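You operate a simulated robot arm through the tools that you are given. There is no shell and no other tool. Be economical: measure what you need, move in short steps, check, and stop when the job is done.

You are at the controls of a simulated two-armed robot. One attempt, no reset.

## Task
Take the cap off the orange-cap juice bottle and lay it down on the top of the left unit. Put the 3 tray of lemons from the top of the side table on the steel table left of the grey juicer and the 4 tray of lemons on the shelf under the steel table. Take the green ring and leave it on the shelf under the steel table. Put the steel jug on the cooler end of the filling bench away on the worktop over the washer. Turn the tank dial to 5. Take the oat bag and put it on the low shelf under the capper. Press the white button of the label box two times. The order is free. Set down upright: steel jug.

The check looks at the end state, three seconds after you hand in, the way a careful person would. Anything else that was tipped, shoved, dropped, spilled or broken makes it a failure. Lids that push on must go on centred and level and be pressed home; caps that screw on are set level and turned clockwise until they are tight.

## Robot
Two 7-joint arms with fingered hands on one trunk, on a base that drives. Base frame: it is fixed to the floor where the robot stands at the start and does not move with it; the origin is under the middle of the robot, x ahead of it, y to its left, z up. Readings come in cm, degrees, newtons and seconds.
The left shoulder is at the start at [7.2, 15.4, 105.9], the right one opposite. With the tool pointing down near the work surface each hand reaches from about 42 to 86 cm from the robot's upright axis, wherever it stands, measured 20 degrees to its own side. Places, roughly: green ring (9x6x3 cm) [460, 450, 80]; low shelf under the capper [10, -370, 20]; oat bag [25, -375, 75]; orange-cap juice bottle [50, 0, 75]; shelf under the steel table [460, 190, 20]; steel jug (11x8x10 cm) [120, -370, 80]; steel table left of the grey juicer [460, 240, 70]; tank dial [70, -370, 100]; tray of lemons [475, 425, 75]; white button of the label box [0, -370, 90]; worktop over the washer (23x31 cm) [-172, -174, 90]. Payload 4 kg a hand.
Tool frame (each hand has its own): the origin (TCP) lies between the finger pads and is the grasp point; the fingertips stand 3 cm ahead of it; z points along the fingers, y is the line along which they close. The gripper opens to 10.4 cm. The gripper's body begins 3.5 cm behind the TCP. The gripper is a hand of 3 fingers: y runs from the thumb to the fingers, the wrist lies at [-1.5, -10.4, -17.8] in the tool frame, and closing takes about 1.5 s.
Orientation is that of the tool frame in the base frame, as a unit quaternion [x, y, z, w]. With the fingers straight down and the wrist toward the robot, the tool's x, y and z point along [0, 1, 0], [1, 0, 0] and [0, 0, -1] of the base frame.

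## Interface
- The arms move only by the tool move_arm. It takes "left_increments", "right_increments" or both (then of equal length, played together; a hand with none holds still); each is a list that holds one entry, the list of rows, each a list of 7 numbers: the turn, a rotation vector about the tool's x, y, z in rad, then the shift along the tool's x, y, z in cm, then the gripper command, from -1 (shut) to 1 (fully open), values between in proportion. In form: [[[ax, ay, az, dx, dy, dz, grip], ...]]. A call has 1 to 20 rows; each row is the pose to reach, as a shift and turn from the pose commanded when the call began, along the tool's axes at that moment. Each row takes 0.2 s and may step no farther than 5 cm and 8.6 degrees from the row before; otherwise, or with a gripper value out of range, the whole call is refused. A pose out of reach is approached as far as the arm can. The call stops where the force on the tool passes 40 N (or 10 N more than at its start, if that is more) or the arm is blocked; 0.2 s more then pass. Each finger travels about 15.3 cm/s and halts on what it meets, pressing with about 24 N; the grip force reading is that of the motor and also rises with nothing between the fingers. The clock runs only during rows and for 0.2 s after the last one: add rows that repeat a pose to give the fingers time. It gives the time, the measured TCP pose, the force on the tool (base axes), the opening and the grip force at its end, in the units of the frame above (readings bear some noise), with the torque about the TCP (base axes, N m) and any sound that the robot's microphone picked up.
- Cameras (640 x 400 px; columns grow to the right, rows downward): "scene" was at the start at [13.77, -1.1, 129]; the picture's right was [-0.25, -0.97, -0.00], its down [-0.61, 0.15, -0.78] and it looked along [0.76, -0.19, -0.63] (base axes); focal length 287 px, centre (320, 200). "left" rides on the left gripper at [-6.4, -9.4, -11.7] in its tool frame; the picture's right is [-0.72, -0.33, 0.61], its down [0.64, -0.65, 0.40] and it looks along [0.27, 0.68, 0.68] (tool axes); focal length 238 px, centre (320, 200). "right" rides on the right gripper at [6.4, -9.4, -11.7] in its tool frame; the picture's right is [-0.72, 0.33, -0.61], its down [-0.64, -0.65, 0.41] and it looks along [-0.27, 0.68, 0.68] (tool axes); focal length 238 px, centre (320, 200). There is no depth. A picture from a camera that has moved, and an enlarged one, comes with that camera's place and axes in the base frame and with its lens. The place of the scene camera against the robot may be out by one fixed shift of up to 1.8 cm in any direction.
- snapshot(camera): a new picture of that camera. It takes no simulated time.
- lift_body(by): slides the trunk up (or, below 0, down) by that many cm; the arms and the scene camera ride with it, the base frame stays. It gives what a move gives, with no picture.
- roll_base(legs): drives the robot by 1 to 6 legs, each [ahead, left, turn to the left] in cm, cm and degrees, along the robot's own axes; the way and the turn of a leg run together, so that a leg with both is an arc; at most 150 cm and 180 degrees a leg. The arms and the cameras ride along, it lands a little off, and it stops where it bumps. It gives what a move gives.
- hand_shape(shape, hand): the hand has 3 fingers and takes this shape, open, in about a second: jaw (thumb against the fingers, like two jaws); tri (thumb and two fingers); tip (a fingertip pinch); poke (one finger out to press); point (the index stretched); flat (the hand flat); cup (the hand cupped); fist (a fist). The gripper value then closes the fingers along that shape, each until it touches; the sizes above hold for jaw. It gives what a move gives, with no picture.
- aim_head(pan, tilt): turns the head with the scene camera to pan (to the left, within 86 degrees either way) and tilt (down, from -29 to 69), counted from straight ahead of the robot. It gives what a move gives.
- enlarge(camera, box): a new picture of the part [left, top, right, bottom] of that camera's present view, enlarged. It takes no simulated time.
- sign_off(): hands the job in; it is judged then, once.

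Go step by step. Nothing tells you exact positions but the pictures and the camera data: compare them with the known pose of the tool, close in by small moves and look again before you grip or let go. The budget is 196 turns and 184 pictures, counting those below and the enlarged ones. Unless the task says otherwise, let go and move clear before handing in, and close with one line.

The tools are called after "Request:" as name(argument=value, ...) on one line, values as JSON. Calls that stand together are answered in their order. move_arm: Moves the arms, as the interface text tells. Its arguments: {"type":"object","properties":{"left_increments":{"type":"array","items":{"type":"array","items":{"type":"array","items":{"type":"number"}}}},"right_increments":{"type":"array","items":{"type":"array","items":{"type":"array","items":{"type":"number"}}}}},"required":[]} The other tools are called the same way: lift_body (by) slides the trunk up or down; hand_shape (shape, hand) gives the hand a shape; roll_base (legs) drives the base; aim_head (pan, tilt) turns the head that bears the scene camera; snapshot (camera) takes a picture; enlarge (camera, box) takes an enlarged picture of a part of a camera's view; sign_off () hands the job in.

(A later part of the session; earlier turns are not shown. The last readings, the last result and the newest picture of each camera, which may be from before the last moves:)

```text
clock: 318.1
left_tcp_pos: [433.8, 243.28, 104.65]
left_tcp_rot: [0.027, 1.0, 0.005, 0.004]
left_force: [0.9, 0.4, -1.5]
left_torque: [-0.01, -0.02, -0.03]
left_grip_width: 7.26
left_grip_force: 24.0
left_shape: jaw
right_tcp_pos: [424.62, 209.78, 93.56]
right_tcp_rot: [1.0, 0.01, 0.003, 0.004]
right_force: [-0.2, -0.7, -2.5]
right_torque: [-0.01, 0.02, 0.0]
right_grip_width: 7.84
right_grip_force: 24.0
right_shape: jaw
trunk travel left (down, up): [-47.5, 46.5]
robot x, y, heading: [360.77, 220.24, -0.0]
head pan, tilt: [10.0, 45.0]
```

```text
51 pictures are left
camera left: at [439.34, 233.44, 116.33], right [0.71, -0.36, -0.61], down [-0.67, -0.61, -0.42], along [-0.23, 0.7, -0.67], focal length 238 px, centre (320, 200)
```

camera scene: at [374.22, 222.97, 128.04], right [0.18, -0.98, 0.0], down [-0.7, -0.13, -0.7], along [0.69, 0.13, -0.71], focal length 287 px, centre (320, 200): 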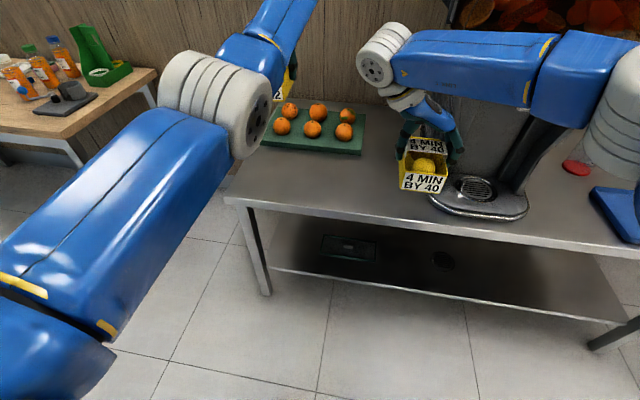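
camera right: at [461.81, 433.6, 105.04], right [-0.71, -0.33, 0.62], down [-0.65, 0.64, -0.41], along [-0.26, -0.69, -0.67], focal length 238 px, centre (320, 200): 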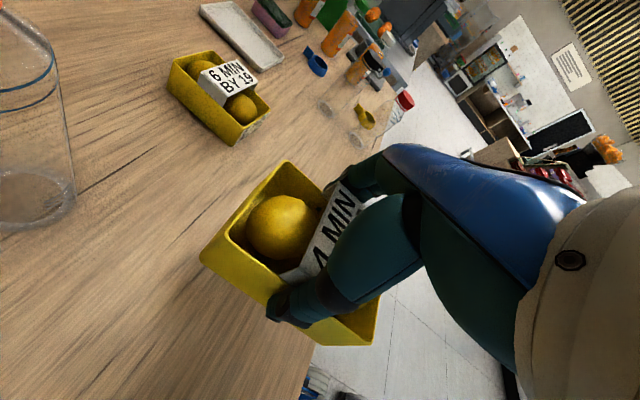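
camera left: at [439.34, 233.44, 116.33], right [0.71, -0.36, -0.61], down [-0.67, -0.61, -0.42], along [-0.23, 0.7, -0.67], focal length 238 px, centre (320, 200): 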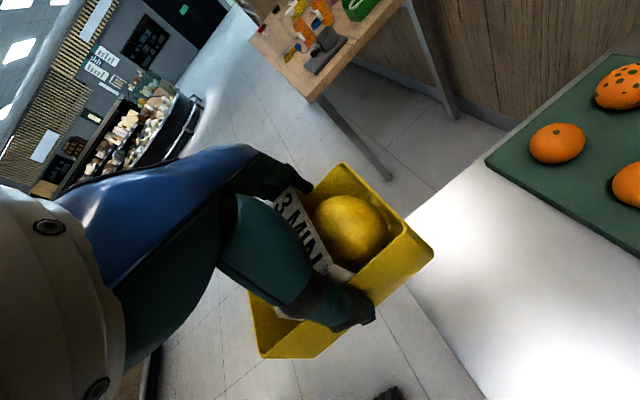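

Using both cameras, the steel table top is at z≈66, front edge x≈429, orange tray front x≈457; I aim for x≈443. I drive forward 9 cm and lower the left hand.

Request:
roll_base(legs=[[9, 0, 0]])

Request:
move_arm(left_increments=[[[0, 0, 0, 0, -1, 4, -1], [0, 0, 0, 0, -1, 8, -1], [0, 0, 0, 0, -1, 12, -1], [0, 0, 0, 0, -1, 16, -1], [0, 0, 0, 0, -1, 20, -1], [0, 0, 0, 0, -1, 24, -1]]])

Request:
snapshot(camera="left")

Request:
snapshot(camera="scene")

```text
clock: 319.2
left_tcp_pos: [442.39, 243.39, 104.88]
left_tcp_rot: [0.026, 1.0, 0.005, 0.006]
left_force: [0.2, -0.8, -2.2]
left_torque: [-0.01, -0.01, 0.01]
left_grip_width: 7.25
left_grip_force: 24.3
left_shape: jaw
right_tcp_pos: [433.26, 209.79, 93.57]
right_tcp_rot: [1.0, 0.01, 0.004, 0.003]
right_force: [0.5, 0.4, -2.4]
right_torque: [0.03, 0.03, -0.02]
right_grip_width: 7.83
right_grip_force: 23.8
right_shape: jaw
trunk travel left (down, up): [-47.5, 46.5]
robot x, y, heading: [369.45, 220.23, 0.3]
head pan, tilt: [10.0, 45.0]
```

```text
clock: 320.6
left_tcp_pos: [442.63, 242.4, 80.7]
left_tcp_rot: [0.026, 1.0, 0.005, 0.006]
left_force: [0.0, 0.2, -1.9]
left_torque: [0.0, -0.03, 0.0]
left_grip_width: 7.25
left_grip_force: 24.4
left_shape: jaw
right_tcp_pos: [433.28, 209.99, 93.62]
right_tcp_rot: [1.0, 0.01, 0.004, 0.004]
right_force: [-0.5, 0.2, -1.5]
right_torque: [0.0, -0.02, 0.02]
right_grip_width: 7.81
right_grip_force: 24.1
right_shape: jaw
trunk travel left (down, up): [-47.5, 46.5]
robot x, y, heading: [369.03, 220.56, 0.3]
head pan, tilt: [10.0, 45.0]
```

```text
50 pictures are left
camera left: at [448.33, 232.61, 92.29], right [0.71, -0.36, -0.61], down [-0.67, -0.61, -0.42], along [-0.22, 0.7, -0.67], focal length 238 px, centre (320, 200)
```

left: 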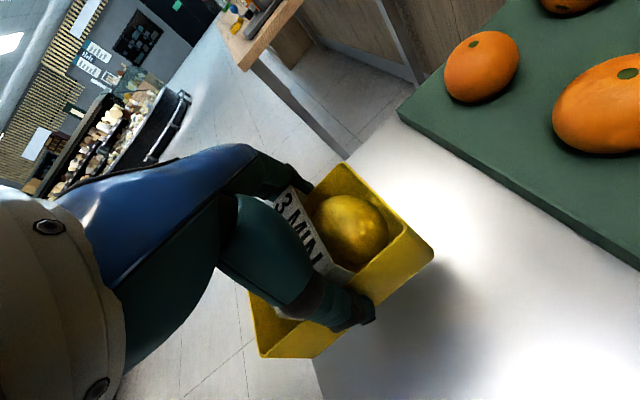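

```text
49 pictures are left
camera scene: at [383.18, 223.0, 128.03], right [0.18, -0.98, 0.0], down [-0.7, -0.13, -0.7], along [0.69, 0.13, -0.71], focal length 287 px, centre (320, 200)
```

scene: 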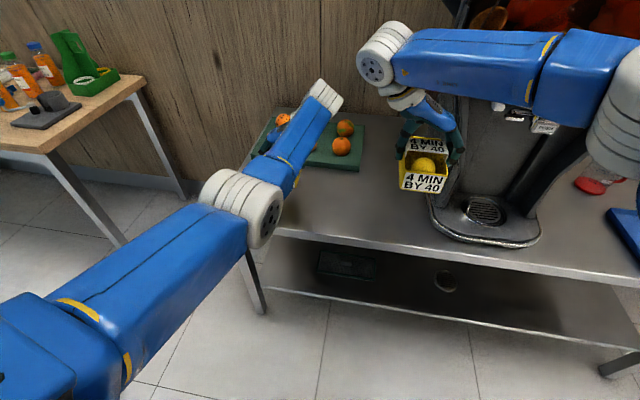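

Front edge at x≈428.7 and orange tray at 458: the tray fits in between. I continue lowering.

Request:
move_arm(left_increments=[[[0, 0, 0, 0, 0, 3, -1], [0, 0, 0, 0, 0, 6, -1], [0, 0, 0, 0, 0, 7, -1], [0, 0, 0, 0, 0, 7.7, -1]]])

Request:
snapshot(camera="left")

```text
clock: 321.6
left_tcp_pos: [442.44, 242.77, 73.86]
left_tcp_rot: [0.026, 1.0, 0.005, 0.005]
left_force: [-0.3, 0.5, -2.6]
left_torque: [-0.01, 0.03, -0.04]
left_grip_width: 7.25
left_grip_force: 24.1
left_shape: jaw
left hand out of reach, approached as far as the arm can: row 3, 4
right_tcp_pos: [433.31, 209.77, 93.66]
right_tcp_rot: [1.0, 0.009, 0.003, 0.003]
right_force: [-0.2, 0.3, -1.8]
right_torque: [-0.01, -0.04, -0.01]
right_grip_width: 7.83
right_grip_force: 23.4
right_shape: jaw
trunk travel left (down, up): [-47.5, 46.5]
robot x, y, heading: [368.97, 220.32, 0.1]
head pan, tilt: [10.0, 45.0]
```

```text
48 pictures are left
camera left: at [448.12, 232.94, 85.52], right [0.71, -0.36, -0.61], down [-0.67, -0.61, -0.42], along [-0.22, 0.7, -0.67], focal length 238 px, centre (320, 200)
```

left: 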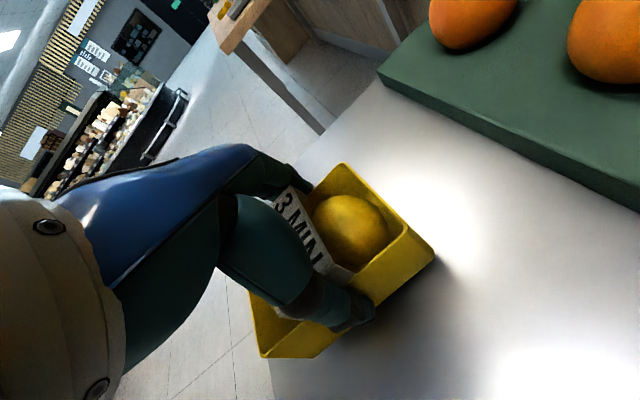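

The arm is at its low limit, so I lower with the trunk.

Request:
lift_body(by=-1.8)

Request:
lift_body(by=-0.6)

Request:
snapshot(camera="left")

```text
clock: 322.3
left_tcp_pos: [442.44, 242.71, 72.24]
left_tcp_rot: [0.026, 1.0, 0.006, 0.006]
left_force: [0.0, 0.2, -1.7]
left_torque: [0.0, -0.1, 0.03]
left_grip_width: 7.23
left_grip_force: 23.8
left_shape: jaw
right_tcp_pos: [433.24, 209.94, 91.9]
right_tcp_rot: [1.0, 0.009, 0.002, 0.003]
right_force: [-0.3, 0.6, -1.4]
right_torque: [0.01, -0.03, 0.0]
right_grip_width: 7.86
right_grip_force: 23.9
right_shape: jaw
trunk travel left (down, up): [-45.7, 48.3]
robot x, y, heading: [369.53, 220.47, 0.3]
head pan, tilt: [10.0, 45.0]
```

```text
clock: 322.8
left_tcp_pos: [442.33, 242.7, 71.97]
left_tcp_rot: [0.027, 1.0, 0.008, 0.009]
left_force: [2.1, -0.8, 15.8]
left_torque: [0.65, -0.01, 0.01]
left_grip_width: 7.25
left_grip_force: 23.5
left_shape: jaw
right_tcp_pos: [433.08, 209.63, 91.54]
right_tcp_rot: [1.0, 0.01, 0.004, 0.003]
right_force: [0.6, 0.5, -2.1]
right_torque: [0.01, -0.02, -0.01]
right_grip_width: 7.83
right_grip_force: 24.2
right_shape: jaw
trunk travel left (down, up): [-45.1, 48.9]
robot x, y, heading: [369.27, 220.17, 0.2]
head pan, tilt: [10.0, 45.0]
```

```text
47 pictures are left
camera left: at [447.94, 232.8, 83.66], right [0.71, -0.35, -0.61], down [-0.67, -0.61, -0.43], along [-0.22, 0.71, -0.67], focal length 238 px, centre (320, 200)
```

left: 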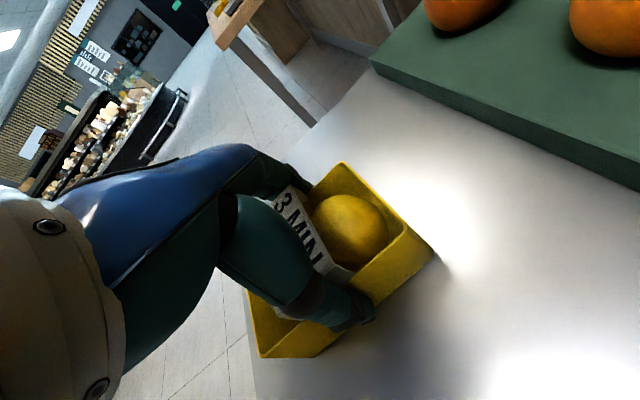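

Contact. I release and rise straight up.

Request:
move_arm(left_increments=[[[0, 0, 0, 0, 0, -0.3, -0.8], [0, 0, 0, 0, 0, -0.3, -0.3], [0, 0, 0, 0, 0, -0.3, 0.3], [0, 0, 0, 0, 0, -0.3, 1], [0, 0, 0, 0, 0, -0.3, 1], [0, 0, 0, 0, 0, -3, 1], [0, 0, 0, 0, 0, -7, 1], [0, 0, 0, 0, 0, -11, 1], [0, 0, 0, 0, 0, -15, 1], [0, 0, 0, 0, 0, -19, 1], [0, 0, 0, 0, 0, -23, 1]]])

Request:
snapshot(camera="left")

```text
clock: 325.2
left_tcp_pos: [443.74, 242.14, 94.84]
left_tcp_rot: [0.025, 1.0, 0.006, 0.005]
left_force: [-0.4, 0.5, 0.1]
left_torque: [0.03, -0.06, 0.03]
left_grip_width: 10.39
left_grip_force: 0.1
left_shape: jaw
left hand out of reach, approached as far as the arm can: row 6, 7, 8, 9, 10, 11
right_tcp_pos: [433.23, 209.82, 91.26]
right_tcp_rot: [1.0, 0.009, 0.005, 0.003]
right_force: [0.1, 0.3, -1.8]
right_torque: [0.01, -0.01, -0.01]
right_grip_width: 7.82
right_grip_force: 24.4
right_shape: jaw
trunk travel left (down, up): [-45.1, 48.9]
robot x, y, heading: [369.49, 220.36, 0.1]
head pan, tilt: [10.0, 45.0]
```

```text
46 pictures are left
camera left: at [449.35, 232.16, 106.57], right [0.71, -0.36, -0.61], down [-0.67, -0.61, -0.42], along [-0.23, 0.7, -0.67], focal length 238 px, centre (320, 200)
```

left: 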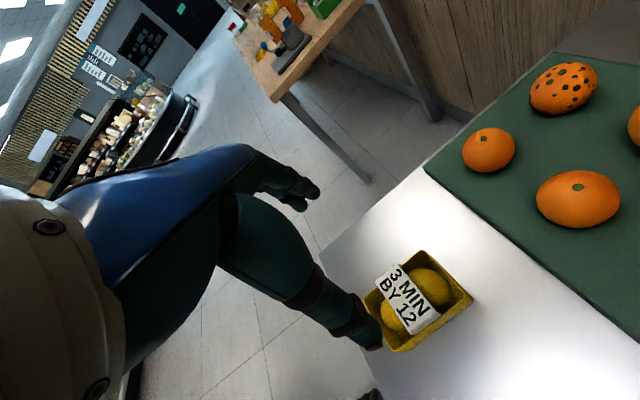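

The 3 tray is placed. I back away, fold the left arm, and lower the trunk for the lower shelf.

Request:
roll_base(legs=[[-55, 0, 0], [0, -46, 0]])

Request:
move_arm(left_increments=[[[0, 0, 0.14, 1.5, 0.3, 0, 1], [0, 0, 0.28, 3, 0.6, 0, 1], [0, 0, 0.42, 4.5, 0.9, 0, 1], [0, 0, 0.56, 6, 1.2, 0, 1], [0, 0, 0.7, 7.5, 1.5, 0, 1], [0, 0, 0.84, 9, 1.8, 0, 1], [0, 0, 0.98, 10.5, 2.1, 0, 1], [0, 0, 1.12, 12, 2.4, 0, 1], [0, 0, 1.26, 14, 2.7, 0, 1], [0, 0, 1.4, 16, 3, 0, 1], [0, 0, 1.53, 18, 3, 0, 1]]])

Request:
lift_body(by=-39)

Request:
aim_head(pan=0, tilt=22)

Request:
snapshot(camera="scene")

```text
clock: 330.8
left_tcp_pos: [388.47, 196.06, 94.75]
left_tcp_rot: [0.024, 1.0, 0.004, 0.005]
left_force: [0.2, -0.2, 0.1]
left_torque: [-0.01, -0.02, -0.01]
left_grip_width: 10.37
left_grip_force: 0.1
left_shape: jaw
right_tcp_pos: [378.18, 163.69, 91.22]
right_tcp_rot: [1.0, 0.012, 0.004, 0.005]
right_force: [0.1, -0.6, -1.2]
right_torque: [0.0, 0.01, 0.01]
right_grip_width: 7.84
right_grip_force: 23.7
right_shape: jaw
trunk travel left (down, up): [-45.1, 48.9]
robot x, y, heading: [314.25, 173.48, 0.3]
head pan, tilt: [10.0, 45.0]
```

```text
clock: 333.2
left_tcp_pos: [396.32, 204.36, 100.07]
left_tcp_rot: [0.711, 0.703, 0.006, 0.001]
left_force: [0.0, -0.7, -0.5]
left_torque: [0.0, -0.04, -0.01]
left_grip_width: 10.39
left_grip_force: 0.0
left_shape: jaw
left hand out of reach, approached as far as the arm can: row 1, 2, 3, 4, 5, 6, 7, 8, 9, 10, 11
right_tcp_pos: [377.82, 163.52, 91.6]
right_tcp_rot: [1.0, 0.01, 0.006, 0.003]
right_force: [-0.2, 0.4, -2.3]
right_torque: [-0.02, -0.02, 0.0]
right_grip_width: 7.84
right_grip_force: 24.2
right_shape: jaw
trunk travel left (down, up): [-45.1, 48.9]
robot x, y, heading: [314.53, 173.72, 0.8]
head pan, tilt: [10.0, 45.0]
```

```text
clock: 336.9
left_tcp_pos: [396.09, 204.4, 61.19]
left_tcp_rot: [0.71, 0.704, 0.007, -0.001]
left_force: [0.0, -0.4, 0.3]
left_torque: [0.01, -0.01, 0.0]
left_grip_width: 10.38
left_grip_force: 0.1
left_shape: jaw
right_tcp_pos: [377.89, 163.5, 52.54]
right_tcp_rot: [1.0, 0.012, 0.005, 0.004]
right_force: [-0.3, 0.6, -2.4]
right_torque: [0.01, -0.04, 0.01]
right_grip_width: 7.84
right_grip_force: 23.8
right_shape: jaw
trunk travel left (down, up): [-6.1, 87.9]
robot x, y, heading: [314.28, 173.81, 0.6]
head pan, tilt: [10.0, 45.0]
```

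```text
clock: 337.8
left_tcp_pos: [396.12, 204.29, 61.1]
left_tcp_rot: [0.71, 0.704, 0.006, -0.001]
left_force: [-0.3, 0.4, -0.1]
left_torque: [0.01, -0.03, 0.02]
left_grip_width: 10.41
left_grip_force: 0.1
left_shape: jaw
right_tcp_pos: [377.84, 163.42, 52.49]
right_tcp_rot: [1.0, 0.011, 0.005, 0.004]
right_force: [0.1, -0.7, -1.8]
right_torque: [-0.02, -0.01, -0.05]
right_grip_width: 7.82
right_grip_force: 24.4
right_shape: jaw
trunk travel left (down, up): [-6.1, 87.9]
robot x, y, heading: [314.29, 174.06, 0.5]
head pan, tilt: [0.0, 22.0]
```

```text
45 pictures are left
camera scene: at [329.09, 175.07, 90.17], right [0.01, -1.0, 0.0], down [-0.38, 0.0, -0.93], along [0.93, 0.01, -0.38], focal length 287 px, centre (320, 200)
```

scene: 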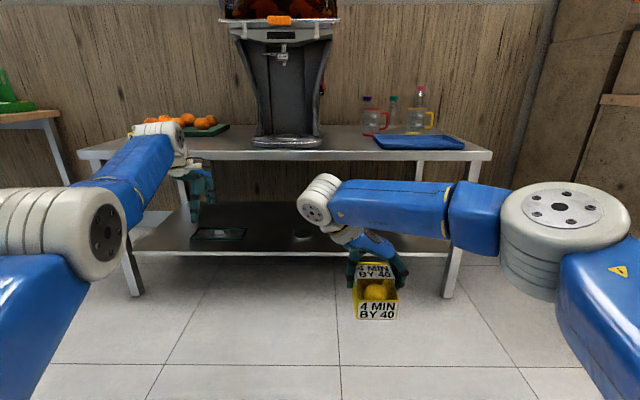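

Shelf z≈20; its right half is free. I pull in the left arm first.

Request:
move_arm(left_increments=[[[0, 0, 0, 0, -4, 0, 1], [0, 0, 0, 0, -8, 0, 1], [0, 0, 0, 0, -12, 0, 1], [0, 0, 0, 0, -16, 0, 1], [0, 0, 0, 0, -20, 0, 1], [0, 0, 0, 0, -24, 0, 1], [0, 0, 0, 0, -28, 0, 1]]], right_increments=[[[0, 0, 0, 0, 0, 3, -1], [0, 0, 0, 0, 0, 6, -1], [0, 0, 0, 0, 0, 9, -1], [0, 0, 0, 0, 0, 12, -1], [0, 0, 0, 0, 0, 15, -1], [0, 0, 0, 0, 0, 17, -1], [0, 0, 0, 0, 0, 18, -1]]])

```text
clock: 339.4
left_tcp_pos: [393.51, 210.57, 66.59]
left_tcp_rot: [0.71, 0.704, 0.005, -0.001]
left_force: [0.4, -0.8, 0.4]
left_torque: [0.0, 0.02, 0.0]
left_grip_width: 10.39
left_grip_force: 0.1
left_shape: jaw
left hand out of reach, approached as far as the arm can: row 1, 2, 3, 4, 5, 6, 7
right_tcp_pos: [378.23, 163.23, 34.28]
right_tcp_rot: [1.0, 0.011, 0.005, 0.004]
right_force: [0.6, -0.4, -1.8]
right_torque: [0.01, 0.01, 0.02]
right_grip_width: 7.83
right_grip_force: 24.3
right_shape: jaw
trunk travel left (down, up): [-6.1, 87.9]
robot x, y, heading: [314.34, 174.06, 0.4]
head pan, tilt: [0.0, 22.0]
```

The left arm is stuck in an awkward elbow pose; I try lowering while pulling back.

Request:
move_arm(left_increments=[[[0, 0, 0, 0, -1, 4, 1], [0, 0, 0, 0, -2, 8, 1], [0, 0, 0, 0, -4, 12, 1], [0, 0, 0, 0, -8, 14, 1], [0, 0, 0, 0, -12, 15, 1], [0, 0, 0, 0, -16, 15, 1], [0, 0, 0, 0, -20, 15, 1]]])

Request:
snapshot(camera="scene")

```text
clock: 341.0
left_tcp_pos: [393.41, 218.13, 53.43]
left_tcp_rot: [0.71, 0.705, 0.006, -0.001]
left_force: [-0.4, 0.4, 0.6]
left_torque: [0.02, 0.01, 0.0]
left_grip_width: 10.38
left_grip_force: 0.0
left_shape: jaw
left hand out of reach, approached as far as the arm can: row 1, 2, 3, 4, 5, 6, 7
right_tcp_pos: [378.13, 163.3, 34.64]
right_tcp_rot: [1.0, 0.011, 0.006, 0.005]
right_force: [-0.6, -0.2, -1.9]
right_torque: [-0.01, -0.03, 0.02]
right_grip_width: 7.81
right_grip_force: 23.9
right_shape: jaw
trunk travel left (down, up): [-6.1, 87.9]
robot x, y, heading: [314.18, 173.55, 0.6]
head pan, tilt: [0.0, 22.0]
```

```text
44 pictures are left
camera scene: at [329.06, 175.19, 90.19], right [0.01, -1.0, 0.0], down [-0.38, 0.0, -0.93], along [0.93, 0.01, -0.38], focal length 287 px, centre (320, 200)
```

scene: 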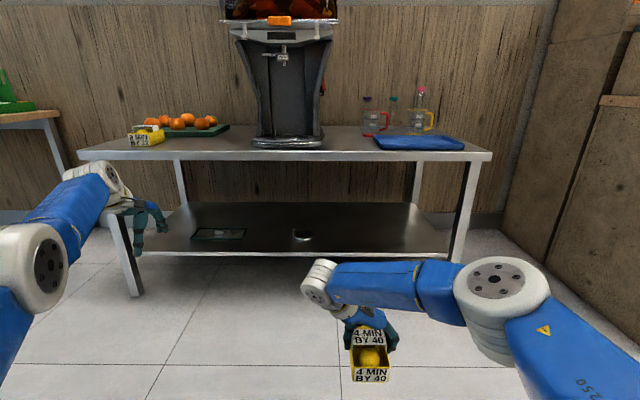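

The left arm drifts outward instead of folding. I try unwinding it by going up and inward, then back.

Request:
move_arm(left_increments=[[[0, 0, 0, -2, 0, -4, 1], [0, 0, 0, -4, 0, -8, 1], [0, 0, 0, -6, 0, -12, 1], [0, 0, 0, -8.5, 0, -16, 1], [0, 0, 0, -11, 0, -20, 1], [0, 0, 0, -13.5, 0, -24, 1], [0, 0, 0, -16, -1, -28, 1], [0, 0, 0, -18.5, -2, -32, 1], [0, 0, 0, -21, -3, -36, 1], [0, 0, 0, -24, -4, -39, 1], [0, 0, 0, -24, -8, -40, 1], [0, 0, 0, -24, -12, -40, 1], [0, 0, 0, -24, -16, -40, 1], [0, 0, 0, -24, -20, -40, 1], [0, 0, 0, -24, -24, -40, 1]]])

```text
clock: 344.2
left_tcp_pos: [373.28, 193.13, 100.27]
left_tcp_rot: [0.71, 0.704, 0.008, 0.001]
left_force: [-0.9, 0.2, 0.8]
left_torque: [0.03, -0.04, 0.0]
left_grip_width: 10.4
left_grip_force: 0.0
left_shape: jaw
left hand out of reach, approached as far as the arm can: row 1, 2, 3, 5, 6, 7, 8, 9, 10, 11, 13, 14, 15
right_tcp_pos: [378.14, 163.25, 34.97]
right_tcp_rot: [1.0, 0.011, 0.008, 0.002]
right_force: [-0.3, -0.8, -1.2]
right_torque: [0.03, 0.0, 0.01]
right_grip_width: 7.81
right_grip_force: 24.0
right_shape: jaw
trunk travel left (down, up): [-6.1, 87.9]
robot x, y, heading: [314.06, 173.63, 0.7]
head pan, tilt: [0.0, 22.0]
```

Better. I continue pulling it back.

Request:
move_arm(left_increments=[[[0, 0, 0, 1, -3, 0, 1], [0, 0, 0, 2, -6, 0, 1], [0, 0, 0, 3, -9, 0, 1], [0, 0, 0, 4, -12, 0, 1], [0, 0, 0, 5, -14, 3, 1], [0, 0, 0, 6, -14, 6, 1], [0, 0, 0, 6, -14, 10, 1], [0, 0, 0, 6, -14, 14, 1], [0, 0, 0, 6, -14, 18, 1]]])

```text
clock: 346.2
left_tcp_pos: [374.77, 202.92, 98.22]
left_tcp_rot: [0.71, 0.705, 0.004, -0.002]
left_force: [1.1, 0.6, 0.4]
left_torque: [-0.01, 0.02, 0.01]
left_grip_width: 10.41
left_grip_force: 0.1
left_shape: jaw
left hand out of reach, approached as far as the arm can: row 1, 2, 3, 4, 5, 6, 7, 8, 9
right_tcp_pos: [378.03, 163.36, 34.44]
right_tcp_rot: [1.0, 0.012, 0.004, 0.003]
right_force: [-0.6, 0.5, -1.5]
right_torque: [0.0, 0.0, 0.0]
right_grip_width: 7.8
right_grip_force: 23.8
right_shape: jaw
trunk travel left (down, up): [-6.1, 87.9]
robot x, y, heading: [314.27, 173.82, 0.7]
head pan, tilt: [0.0, 22.0]
```

The left arm can stay at this height: with the robot at y≈210 it would hover over the placed tray area, safely high. I lower the right tray a bit, shift left and move in part-way to look at the shelf.

Request:
move_arm(right_increments=[[[0, 0, 0, 0, 0, 1.5, -1], [0, 0, 0, 0, 0, 3, -1]]])

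Request:
roll_base(legs=[[0, 36, -0.6], [42, 0, 0]])

Request:
snapshot(camera="right")

Request:
snapshot(camera="scene")

```text
clock: 346.8
left_tcp_pos: [374.62, 202.8, 98.33]
left_tcp_rot: [0.709, 0.705, 0.006, -0.001]
left_force: [-0.1, -0.4, 0.2]
left_torque: [0.0, 0.0, -0.01]
left_grip_width: 10.4
left_grip_force: 0.1
left_shape: jaw
right_tcp_pos: [378.18, 163.16, 31.65]
right_tcp_rot: [1.0, 0.011, 0.006, 0.003]
right_force: [-0.9, 0.3, -2.2]
right_torque: [-0.02, -0.03, -0.01]
right_grip_width: 7.82
right_grip_force: 23.9
right_shape: jaw
trunk travel left (down, up): [-6.1, 87.9]
robot x, y, heading: [314.26, 173.41, 0.6]
head pan, tilt: [0.0, 22.0]
```

```text
clock: 351.3
left_tcp_pos: [417.1, 237.97, 98.24]
left_tcp_rot: [0.714, 0.7, 0.006, -0.002]
left_force: [-0.8, -0.7, -0.1]
left_torque: [0.01, 0.0, 0.02]
left_grip_width: 10.41
left_grip_force: 0.1
left_shape: jaw
right_tcp_pos: [420.05, 198.21, 31.61]
right_tcp_rot: [1.0, 0.005, 0.006, 0.003]
right_force: [-0.7, 0.3, -1.4]
right_torque: [0.02, -0.02, 0.01]
right_grip_width: 7.81
right_grip_force: 24.2
right_shape: jaw
trunk travel left (down, up): [-6.1, 87.9]
robot x, y, heading: [356.54, 209.28, -0.3]
head pan, tilt: [0.0, 22.0]
```

```text
43 pictures are left
camera right: at [426.24, 207.66, 43.47], right [-0.72, -0.33, 0.61], down [-0.64, 0.64, -0.41], along [-0.25, -0.69, -0.68], focal length 238 px, centre (320, 200)
```

right: 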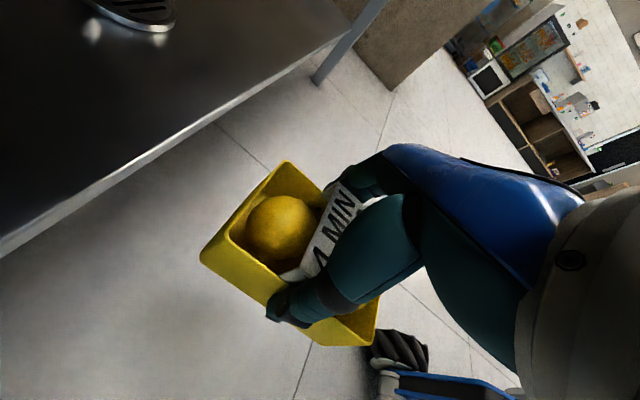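

```text
42 pictures are left
camera scene: at [371.19, 210.63, 90.18], right [0.0, -1.0, 0.0], down [-0.38, 0.0, -0.93], along [0.93, 0.0, -0.38], focal length 287 px, centre (320, 200)
```

scene: 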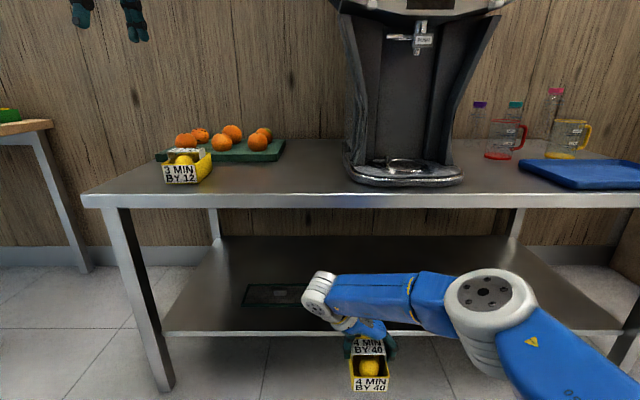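

Shelf edge x≈434.7, z≈20.4; the slot around y≈199 is clear. I drive in 24 cm.

Request:
roll_base(legs=[[24.5, 0.8, 0.3]])

Request:
snapshot(camera="right")

```text
clock: 353.1
left_tcp_pos: [441.14, 238.99, 98.42]
left_tcp_rot: [0.711, 0.703, 0.006, -0.002]
left_force: [-0.5, 0.3, 0.6]
left_torque: [-0.02, 0.01, 0.03]
left_grip_width: 10.4
left_grip_force: 0.0
left_shape: jaw
right_tcp_pos: [444.2, 199.54, 31.11]
right_tcp_rot: [1.0, 0.01, 0.004, 0.004]
right_force: [1.0, -0.2, -1.4]
right_torque: [0.03, -0.02, 0.01]
right_grip_width: 7.82
right_grip_force: 23.7
right_shape: jaw
trunk travel left (down, up): [-6.1, 87.9]
robot x, y, heading: [380.74, 210.33, 0.4]
head pan, tilt: [0.0, 22.0]
```

```text
41 pictures are left
camera right: at [450.39, 208.97, 43.06], right [-0.72, -0.34, 0.61], down [-0.65, 0.64, -0.41], along [-0.25, -0.69, -0.68], focal length 238 px, centre (320, 200)
```

right: 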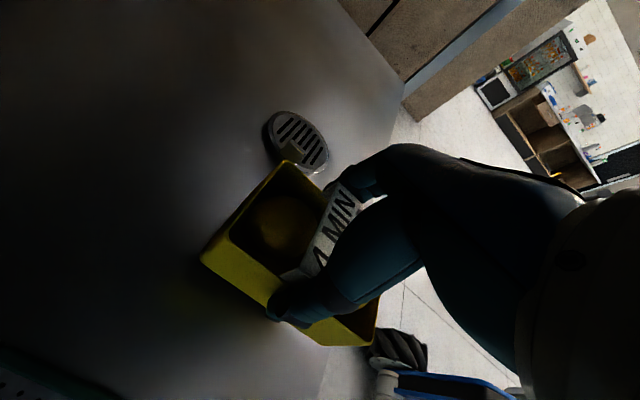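

The round grate is well clear (edge y≈185). I lower the tray.

Request:
move_arm(right_increments=[[[0, 0, 0, 0, 0, 1.5, -1], [0, 0, 0, 0, 0, 3, -1], [0, 0, 0, 0, 0, 3.8, -1]]])

Request:
move_arm(right_increments=[[[0, 0, 0, 0, 0, 0.3, -1], [0, 0, 0, 0, 0, 0.6, -1]]])

```text
clock: 353.9
left_tcp_pos: [440.85, 239.25, 98.84]
left_tcp_rot: [0.711, 0.703, 0.006, 0.001]
left_force: [0.1, -0.3, 0.2]
left_torque: [-0.02, 0.01, -0.01]
left_grip_width: 10.42
left_grip_force: 0.0
left_shape: jaw
right_tcp_pos: [444.24, 199.6, 27.74]
right_tcp_rot: [1.0, 0.009, 0.005, 0.004]
right_force: [-1.1, 0.0, -0.7]
right_torque: [-0.04, 0.02, 0.02]
right_grip_width: 7.82
right_grip_force: 24.2
right_shape: jaw
trunk travel left (down, up): [-6.1, 87.9]
robot x, y, heading: [381.02, 210.21, 0.1]
head pan, tilt: [0.0, 22.0]
```

```text
clock: 354.5
left_tcp_pos: [440.54, 239.45, 98.96]
left_tcp_rot: [0.711, 0.703, 0.008, 0.002]
left_force: [0.5, 0.5, -0.2]
left_torque: [0.0, 0.0, -0.01]
left_grip_width: 10.4
left_grip_force: 0.0
left_shape: jaw
right_tcp_pos: [444.26, 199.49, 27.58]
right_tcp_rot: [1.0, 0.01, 0.006, 0.006]
right_force: [-2.4, 1.3, 18.1]
right_torque: [-0.56, 0.16, -0.07]
right_grip_width: 7.8
right_grip_force: 24.3
right_shape: jaw
trunk travel left (down, up): [-6.1, 87.9]
robot x, y, heading: [380.67, 210.59, 0.0]
head pan, tilt: [0.0, 22.0]
```

Contact. I release and rise 8 cm (staying below the table top).

Request:
move_arm(right_increments=[[[0, 0, 0, 0, 0, -0.4, -0.8], [0, 0, 0, 0, 0, -0.4, -0.3], [0, 0, 0, 0, 0, -0.4, 0.3], [0, 0, 0, 0, 0, -0.4, 1], [0, 0, 0, 0, 0, -0.4, 1], [0, 0, 0, 0, 0, -2.5, 1], [0, 0, 0, 0, 0, -5.5, 1], [0, 0, 0, 0, 0, -8.5, 1]]])

Request:
snapshot(camera="right")

```text
clock: 356.5
left_tcp_pos: [440.36, 238.79, 99.41]
left_tcp_rot: [0.71, 0.704, 0.011, -0.001]
left_force: [-0.3, -1.1, -0.1]
left_torque: [0.04, -0.02, 0.02]
left_grip_width: 10.42
left_grip_force: 0.1
left_shape: jaw
right_tcp_pos: [440.32, 200.17, 30.66]
right_tcp_rot: [0.999, 0.021, -0.045, 0.005]
right_force: [0.6, -0.4, 1.8]
right_torque: [0.07, 0.0, -0.02]
right_grip_width: 10.4
right_grip_force: 0.1
right_shape: jaw
trunk travel left (down, up): [-6.1, 87.9]
robot x, y, heading: [380.57, 210.44, 0.3]
head pan, tilt: [0.0, 22.0]
stopped in row 8 (right hand): the arm was blocked; the commanded pose is now the measured one
```

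```text
40 pictures are left
camera right: at [447.33, 209.93, 41.8], right [-0.65, -0.35, 0.68], down [-0.7, 0.62, -0.35], along [-0.3, -0.7, -0.65], focal length 238 px, centre (320, 200)
```

right: 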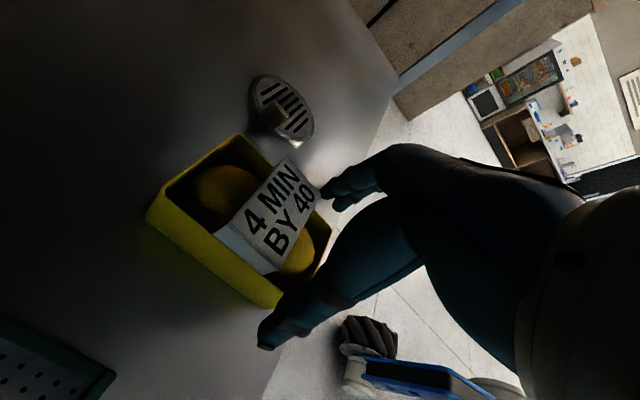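

A part of the arm met the table underside. The hand straddles the tray lengthwise, so backing straight out is safe; I lower the trunk slightly to free it, centre by 0.6 cm, and reverse.

Request:
lift_body(by=-1)

Request:
move_arm(right_increments=[[[0, 0, 0, 0, 0.5, 0, 1], [0, 0, 0, 0, 0.5, 0, 1]]])

Request:
roll_base(legs=[[-20, 0, 0]])

Request:
snapshot(camera="right")

```text
clock: 357.1
left_tcp_pos: [440.04, 238.75, 98.46]
left_tcp_rot: [0.711, 0.703, 0.012, 0.0]
left_force: [0.1, -0.7, -0.4]
left_torque: [0.02, 0.01, 0.04]
left_grip_width: 10.44
left_grip_force: 0.0
left_shape: jaw
right_tcp_pos: [441.14, 199.58, 30.77]
right_tcp_rot: [0.999, 0.013, -0.034, 0.002]
right_force: [-0.9, -0.1, -0.1]
right_torque: [-0.01, -0.01, -0.02]
right_grip_width: 10.41
right_grip_force: 0.1
right_shape: jaw
trunk travel left (down, up): [-5.1, 88.9]
robot x, y, heading: [380.63, 210.63, 0.0]
head pan, tilt: [0.0, 22.0]
```

```text
clock: 357.7
left_tcp_pos: [440.11, 239.11, 98.21]
left_tcp_rot: [0.711, 0.703, 0.011, 0.0]
left_force: [-0.8, -0.1, -0.4]
left_torque: [-0.01, 0.0, 0.02]
left_grip_width: 10.39
left_grip_force: 0.0
left_shape: jaw
right_tcp_pos: [440.96, 199.36, 30.39]
right_tcp_rot: [0.999, 0.015, -0.036, 0.004]
right_force: [-0.2, -0.1, 0.0]
right_torque: [-0.01, 0.01, 0.0]
right_grip_width: 10.41
right_grip_force: 0.0
right_shape: jaw
trunk travel left (down, up): [-5.1, 88.9]
robot x, y, heading: [380.7, 210.75, 0.5]
head pan, tilt: [0.0, 22.0]
```

```text
clock: 359.3
left_tcp_pos: [419.76, 238.94, 98.32]
left_tcp_rot: [0.711, 0.703, 0.012, 0.002]
left_force: [-0.8, 0.1, -0.1]
left_torque: [0.0, 0.0, 0.04]
left_grip_width: 10.43
left_grip_force: 0.1
left_shape: jaw
right_tcp_pos: [420.47, 199.22, 30.45]
right_tcp_rot: [0.999, 0.014, -0.036, 0.004]
right_force: [-0.2, 0.5, 0.5]
right_torque: [0.01, 0.02, -0.01]
right_grip_width: 10.38
right_grip_force: 0.0
right_shape: jaw
trunk travel left (down, up): [-5.1, 88.9]
robot x, y, heading: [359.94, 210.39, 0.1]
head pan, tilt: [0.0, 22.0]
```

```text
39 pictures are left
camera right: at [427.46, 208.78, 41.73], right [-0.66, -0.34, 0.67], down [-0.69, 0.63, -0.36], along [-0.3, -0.7, -0.65], focal length 238 px, centre (320, 200)
```

right: 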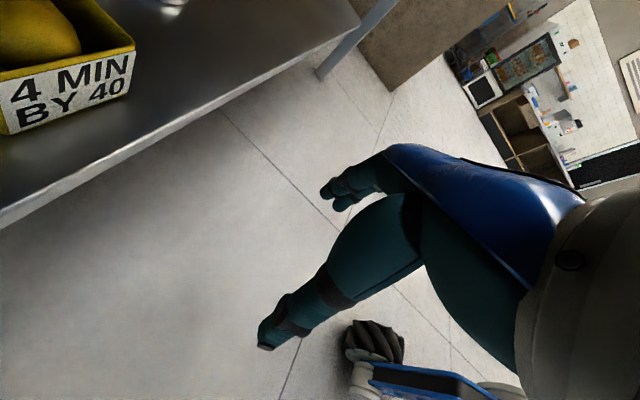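

The 4 tray stays on the shelf. I back off, raise the trunk, raise the right hand, and go to the ring at the side table with the robot turned 25° left.

Request:
roll_base(legs=[[-32, 0, 0], [0, 113, 0], [0, 113, 0]])

Request:
lift_body(by=40)

Request:
move_arm(right_increments=[[[0, 0.02, 0, 0, 0, -4.5, 1], [0, 0.04, 0, 0, 0, -9, 1], [0, 0.06, 0, 0, 0, -13.5, 1], [0, 0.072, 0, 2, 0, -18, 1], [0, 0.072, 0, 4, 0, -22.5, 1], [0, 0.072, 0, 4, 0, -27, 1]]])

Request:
aim_head(pan=10, tilt=25)

Request:
snapshot(camera="scene")

```text
clock: 372.4
left_tcp_pos: [383.92, 469.57, 98.56]
left_tcp_rot: [0.706, 0.708, 0.012, 0.002]
left_force: [-0.9, 0.2, 0.4]
left_torque: [0.01, -0.03, 0.02]
left_grip_width: 10.42
left_grip_force: 0.0
left_shape: jaw
right_tcp_pos: [385.44, 429.82, 30.41]
right_tcp_rot: [0.999, 0.022, -0.036, 0.003]
right_force: [-0.3, -0.5, -0.3]
right_torque: [0.05, -0.02, -0.01]
right_grip_width: 10.41
right_grip_force: 0.0
right_shape: jaw
trunk travel left (down, up): [-5.1, 88.9]
robot x, y, heading: [325.09, 440.02, 1.2]
head pan, tilt: [0.0, 22.0]
```

```text
clock: 376.2
left_tcp_pos: [383.91, 469.63, 138.66]
left_tcp_rot: [0.705, 0.709, 0.012, 0.002]
left_force: [0.1, 0.1, 0.1]
left_torque: [0.0, 0.01, 0.01]
left_grip_width: 10.4
left_grip_force: 0.1
left_shape: jaw
right_tcp_pos: [385.55, 429.8, 70.56]
right_tcp_rot: [0.999, 0.022, -0.035, 0.004]
right_force: [0.0, -0.3, 0.0]
right_torque: [0.0, 0.02, 0.03]
right_grip_width: 10.38
right_grip_force: 0.1
right_shape: jaw
trunk travel left (down, up): [-45.1, 48.9]
robot x, y, heading: [324.94, 440.21, 1.0]
head pan, tilt: [0.0, 22.0]
```

```text
clock: 377.6
left_tcp_pos: [383.63, 469.64, 138.67]
left_tcp_rot: [0.706, 0.708, 0.012, 0.003]
left_force: [-0.3, 0.7, 0.0]
left_torque: [-0.02, 0.0, -0.02]
left_grip_width: 10.39
left_grip_force: 0.1
left_shape: jaw
right_tcp_pos: [391.27, 430.26, 97.36]
right_tcp_rot: [1.0, 0.022, 0.002, 0.003]
right_force: [-0.8, 0.0, -0.1]
right_torque: [-0.01, -0.05, 0.01]
right_grip_width: 10.38
right_grip_force: 0.1
right_shape: jaw
trunk travel left (down, up): [-45.1, 48.9]
robot x, y, heading: [324.73, 440.09, 1.3]
head pan, tilt: [0.0, 22.0]
```

```text
clock: 378.3
left_tcp_pos: [383.71, 469.62, 138.78]
left_tcp_rot: [0.706, 0.708, 0.012, 0.003]
left_force: [0.4, 0.8, 0.5]
left_torque: [-0.02, 0.02, -0.02]
left_grip_width: 10.39
left_grip_force: 0.0
left_shape: jaw
right_tcp_pos: [391.37, 430.25, 97.31]
right_tcp_rot: [1.0, 0.023, 0.002, 0.004]
right_force: [0.0, 0.3, 0.4]
right_torque: [-0.02, 0.0, -0.03]
right_grip_width: 10.4
right_grip_force: 0.0
right_shape: jaw
trunk travel left (down, up): [-45.1, 48.9]
robot x, y, heading: [325.08, 439.97, 1.1]
head pan, tilt: [10.0, 25.0]
```

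```text
38 pictures are left
camera scene: at [339.54, 443.2, 128.72], right [0.19, -0.98, 0.0], down [-0.42, -0.08, -0.91], along [0.89, 0.17, -0.43], focal length 287 px, centre (320, 200)
```

scene: 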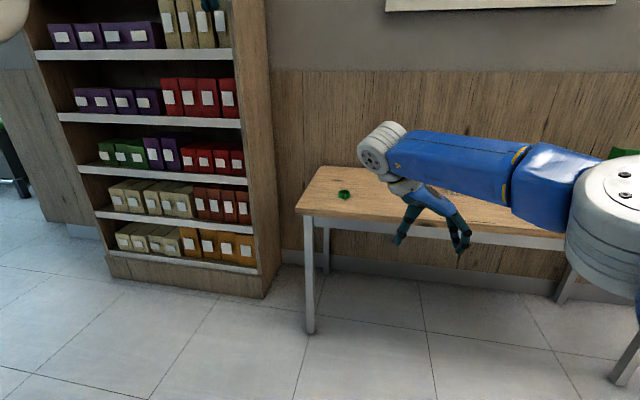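

The ring is confirmed near (455, 454); the bookshelf starts at y≥502, x≥462, so I can approach straight. I drive in with the right hand above the ring.

Request:
roll_base(legs=[[30, 23, -1], [33, 0, 0]])

Request:
snapshot(camera="right")

Request:
aim_head(pan=0, tilt=40)

Request:
snapshot(camera="scene")

```text
clock: 382.4
left_tcp_pos: [446.09, 492.23, 138.82]
left_tcp_rot: [0.71, 0.704, 0.012, 0.003]
left_force: [-0.7, -0.5, -0.5]
left_torque: [0.01, -0.01, -0.01]
left_grip_width: 10.41
left_grip_force: 0.0
left_shape: jaw
right_tcp_pos: [453.08, 452.62, 97.33]
right_tcp_rot: [1.0, 0.014, 0.002, 0.004]
right_force: [-1.2, 0.1, 0.6]
right_torque: [0.0, -0.04, 0.02]
right_grip_width: 10.39
right_grip_force: 0.2
right_shape: jaw
trunk travel left (down, up): [-45.1, 48.9]
robot x, y, heading: [386.81, 463.7, 0.4]
head pan, tilt: [10.0, 25.0]
```

```text
37 pictures are left
camera right: at [459.12, 462.2, 109.18], right [-0.71, -0.34, 0.61], down [-0.66, 0.63, -0.41], along [-0.25, -0.7, -0.68], focal length 238 px, centre (320, 200)
```

right: 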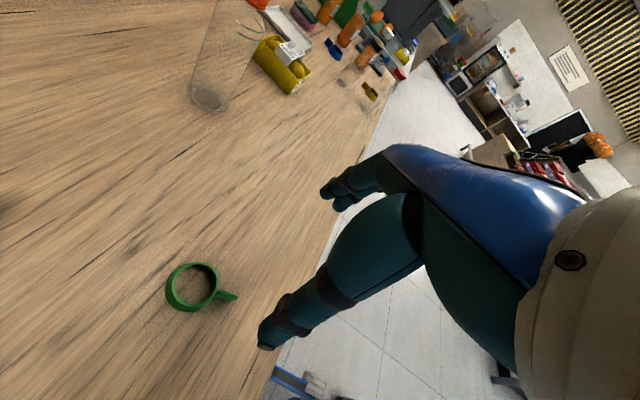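

```text
clock: 383.2
left_tcp_pos: [446.13, 492.25, 138.76]
left_tcp_rot: [0.711, 0.704, 0.012, 0.003]
left_force: [0.4, -0.7, 0.1]
left_torque: [0.0, 0.0, -0.01]
left_grip_width: 10.41
left_grip_force: 0.1
left_shape: jaw
right_tcp_pos: [453.05, 452.69, 97.45]
right_tcp_rot: [1.0, 0.014, 0.001, 0.003]
right_force: [0.5, -0.8, -0.1]
right_torque: [0.03, 0.02, 0.02]
right_grip_width: 10.39
right_grip_force: 0.0
right_shape: jaw
trunk travel left (down, up): [-45.1, 48.9]
robot x, y, heading: [387.28, 463.43, 0.4]
head pan, tilt: [0.0, 40.0]
```

```text
36 pictures are left
camera scene: at [401.04, 464.86, 126.38], right [0.01, -1.0, 0.0], down [-0.65, 0.0, -0.76], along [0.76, 0.0, -0.65], focal length 287 px, centre (320, 200)
```

scene: 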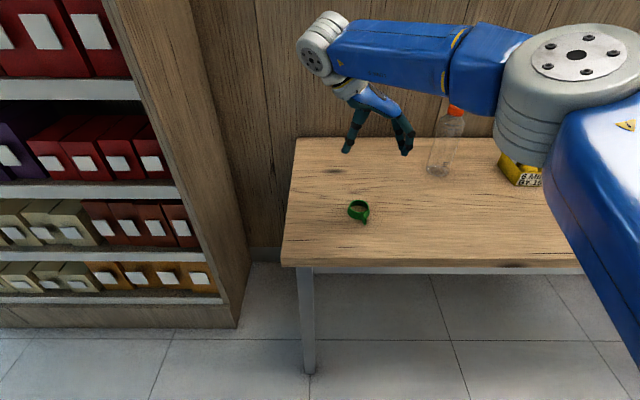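

Ring centre ≈ (456, 454.2), handle toward -x. I align and descend around it.

Request:
move_arm(right_increments=[[[0, 0, 0, 1.5, -0.7, 3, 1], [0, 0, 0, 2.95, -1.4, 6, 1], [0, 0, 0, 2.95, -1.4, 10, 1], [0, 0, 0, 2.95, -1.4, 14, 1], [0, 0, 0, 2.95, -1.4, 17, 1]]])

Request:
snapshot(camera="right")

Request:
enlarge(camera="scene", box=[280, 140, 440, 240])

```text
clock: 384.4
left_tcp_pos: [446.21, 492.28, 138.83]
left_tcp_rot: [0.711, 0.703, 0.012, 0.003]
left_force: [-0.4, 0.1, -0.2]
left_torque: [0.0, 0.03, 0.02]
left_grip_width: 10.4
left_grip_force: 0.0
left_shape: jaw
right_tcp_pos: [456.3, 454.14, 80.12]
right_tcp_rot: [1.0, 0.015, 0.001, 0.003]
right_force: [-0.8, -0.4, -0.5]
right_torque: [-0.02, -0.01, -0.05]
right_grip_width: 10.38
right_grip_force: 0.1
right_shape: jaw
trunk travel left (down, up): [-45.1, 48.9]
robot x, y, heading: [387.0, 463.86, 0.2]
head pan, tilt: [0.0, 40.0]
```

```text
35 pictures are left
camera right: at [462.33, 463.6, 92.04], right [-0.71, -0.34, 0.61], down [-0.66, 0.63, -0.41], along [-0.25, -0.7, -0.67], focal length 238 px, centre (320, 200)
```

right: 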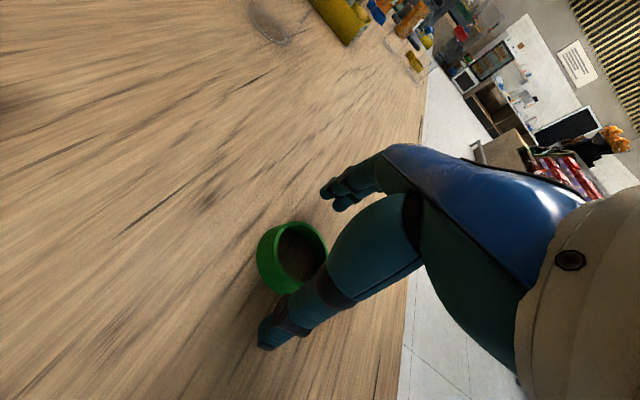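

```text
4.00 times, centred on (360, 190) of scene
camera zoom: at [401.06, 464.91, 126.37], right [0.0, -1.0, 0.0], down [-0.65, 0.0, -0.76], along [0.76, 0.0, -0.65], focal length 1148 px, centre (160, 240)
```

zoom: 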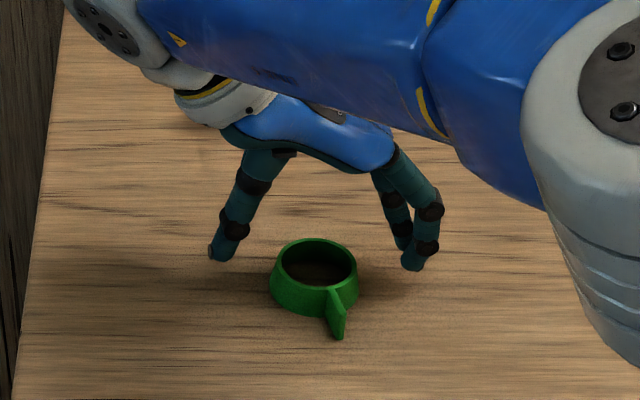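

Centred. I lower 1.8 cm and close.

Request:
move_arm(right_increments=[[[0, 0, 0, 0.3, 0, 0.8, 1], [0, 0, 0, 0.3, 0, 1.4, 1], [0, 0, 0, 0.3, 0, 1.8, 1], [0, 0, 0, 0.3, 0, 1.8, 0.5], [0, 0, 0, 0.3, 0, 1.8, 0.1], [0, 0, 0, 0.3, 0, 1.8, -0.3], [0, 0, 0, 0.3, 0, 1.8, -0.7], [0, 0, 0, 0.3, 0, 1.8, -1], [0, 0, 0, 0.3, 0, 1.8, -1], [0, 0, 0, 0.3, 0, 1.8, -1]]])

Request:
enlarge(camera="scene", box=[280, 140, 440, 240])

```text
clock: 386.6
left_tcp_pos: [445.92, 492.26, 138.78]
left_tcp_rot: [0.711, 0.703, 0.012, 0.004]
left_force: [-0.2, -0.4, 0.2]
left_torque: [-0.05, 0.0, 0.02]
left_grip_width: 10.44
left_grip_force: 0.1
left_shape: jaw
right_tcp_pos: [456.57, 454.14, 78.5]
right_tcp_rot: [1.0, 0.016, 0.003, 0.004]
right_force: [0.2, -0.5, -0.1]
right_torque: [0.0, -0.01, 0.01]
right_grip_width: 4.6
right_grip_force: 24.6
right_shape: jaw
trunk travel left (down, up): [-45.1, 48.9]
robot x, y, heading: [386.69, 464.01, 0.5]
head pan, tilt: [0.0, 40.0]
```

```text
4.00 times, centred on (360, 190) of scene
camera zoom: at [400.97, 464.89, 126.38], right [0.0, -1.0, 0.0], down [-0.65, 0.0, -0.76], along [0.76, 0.0, -0.65], focal length 1148 px, centre (160, 240)
```

zoom: 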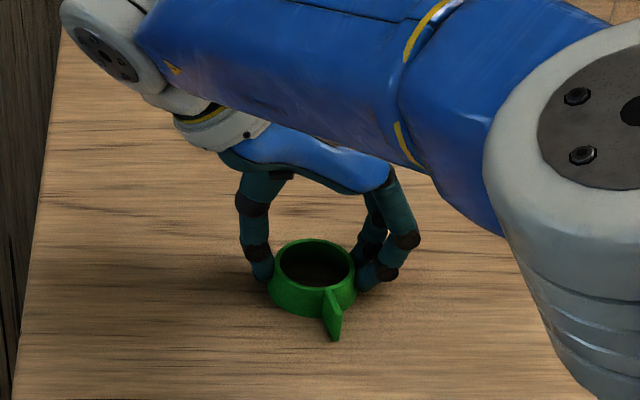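

Gripped (4.6 cm). I lift and check.

Request:
move_arm(right_increments=[[[0, 0, 0, 0, 0, -1, -1], [0, 0, 0, 0, 0, -2, -1], [0, 0, 0, 0, 0, -5, -1], [0, 0, 0, 0, 0, -9, -1], [0, 0, 0, 0, 0, -13, -1], [0, 0, 0, 0, 0, -16, -1]]])

Request:
snapshot(camera="right")

```text
clock: 388.0
left_tcp_pos: [445.98, 492.24, 138.94]
left_tcp_rot: [0.711, 0.703, 0.012, 0.004]
left_force: [0.2, -0.4, 0.1]
left_torque: [0.03, 0.02, -0.01]
left_grip_width: 10.39
left_grip_force: 0.2
left_shape: jaw
right_tcp_pos: [456.21, 454.25, 94.67]
right_tcp_rot: [1.0, 0.015, 0.002, 0.003]
right_force: [0.3, -0.3, -1.0]
right_torque: [-0.01, -0.06, 0.02]
right_grip_width: 4.59
right_grip_force: 24.1
right_shape: jaw
trunk travel left (down, up): [-45.1, 48.9]
robot x, y, heading: [386.86, 463.82, 0.6]
head pan, tilt: [0.0, 40.0]
```

```text
32 pictures are left
camera right: at [462.28, 463.76, 106.45], right [-0.71, -0.34, 0.61], down [-0.66, 0.63, -0.41], along [-0.24, -0.7, -0.68], focal length 238 px, centre (320, 200)
```

right: 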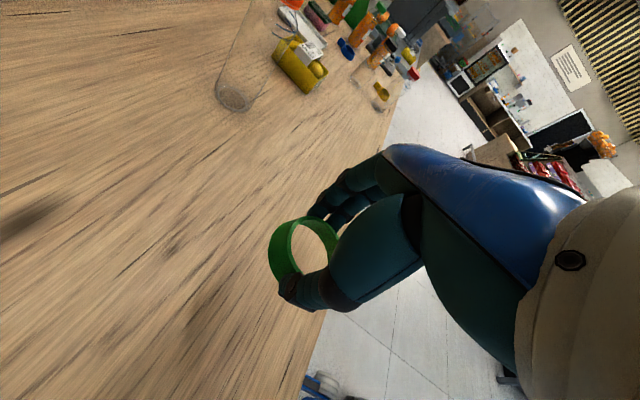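

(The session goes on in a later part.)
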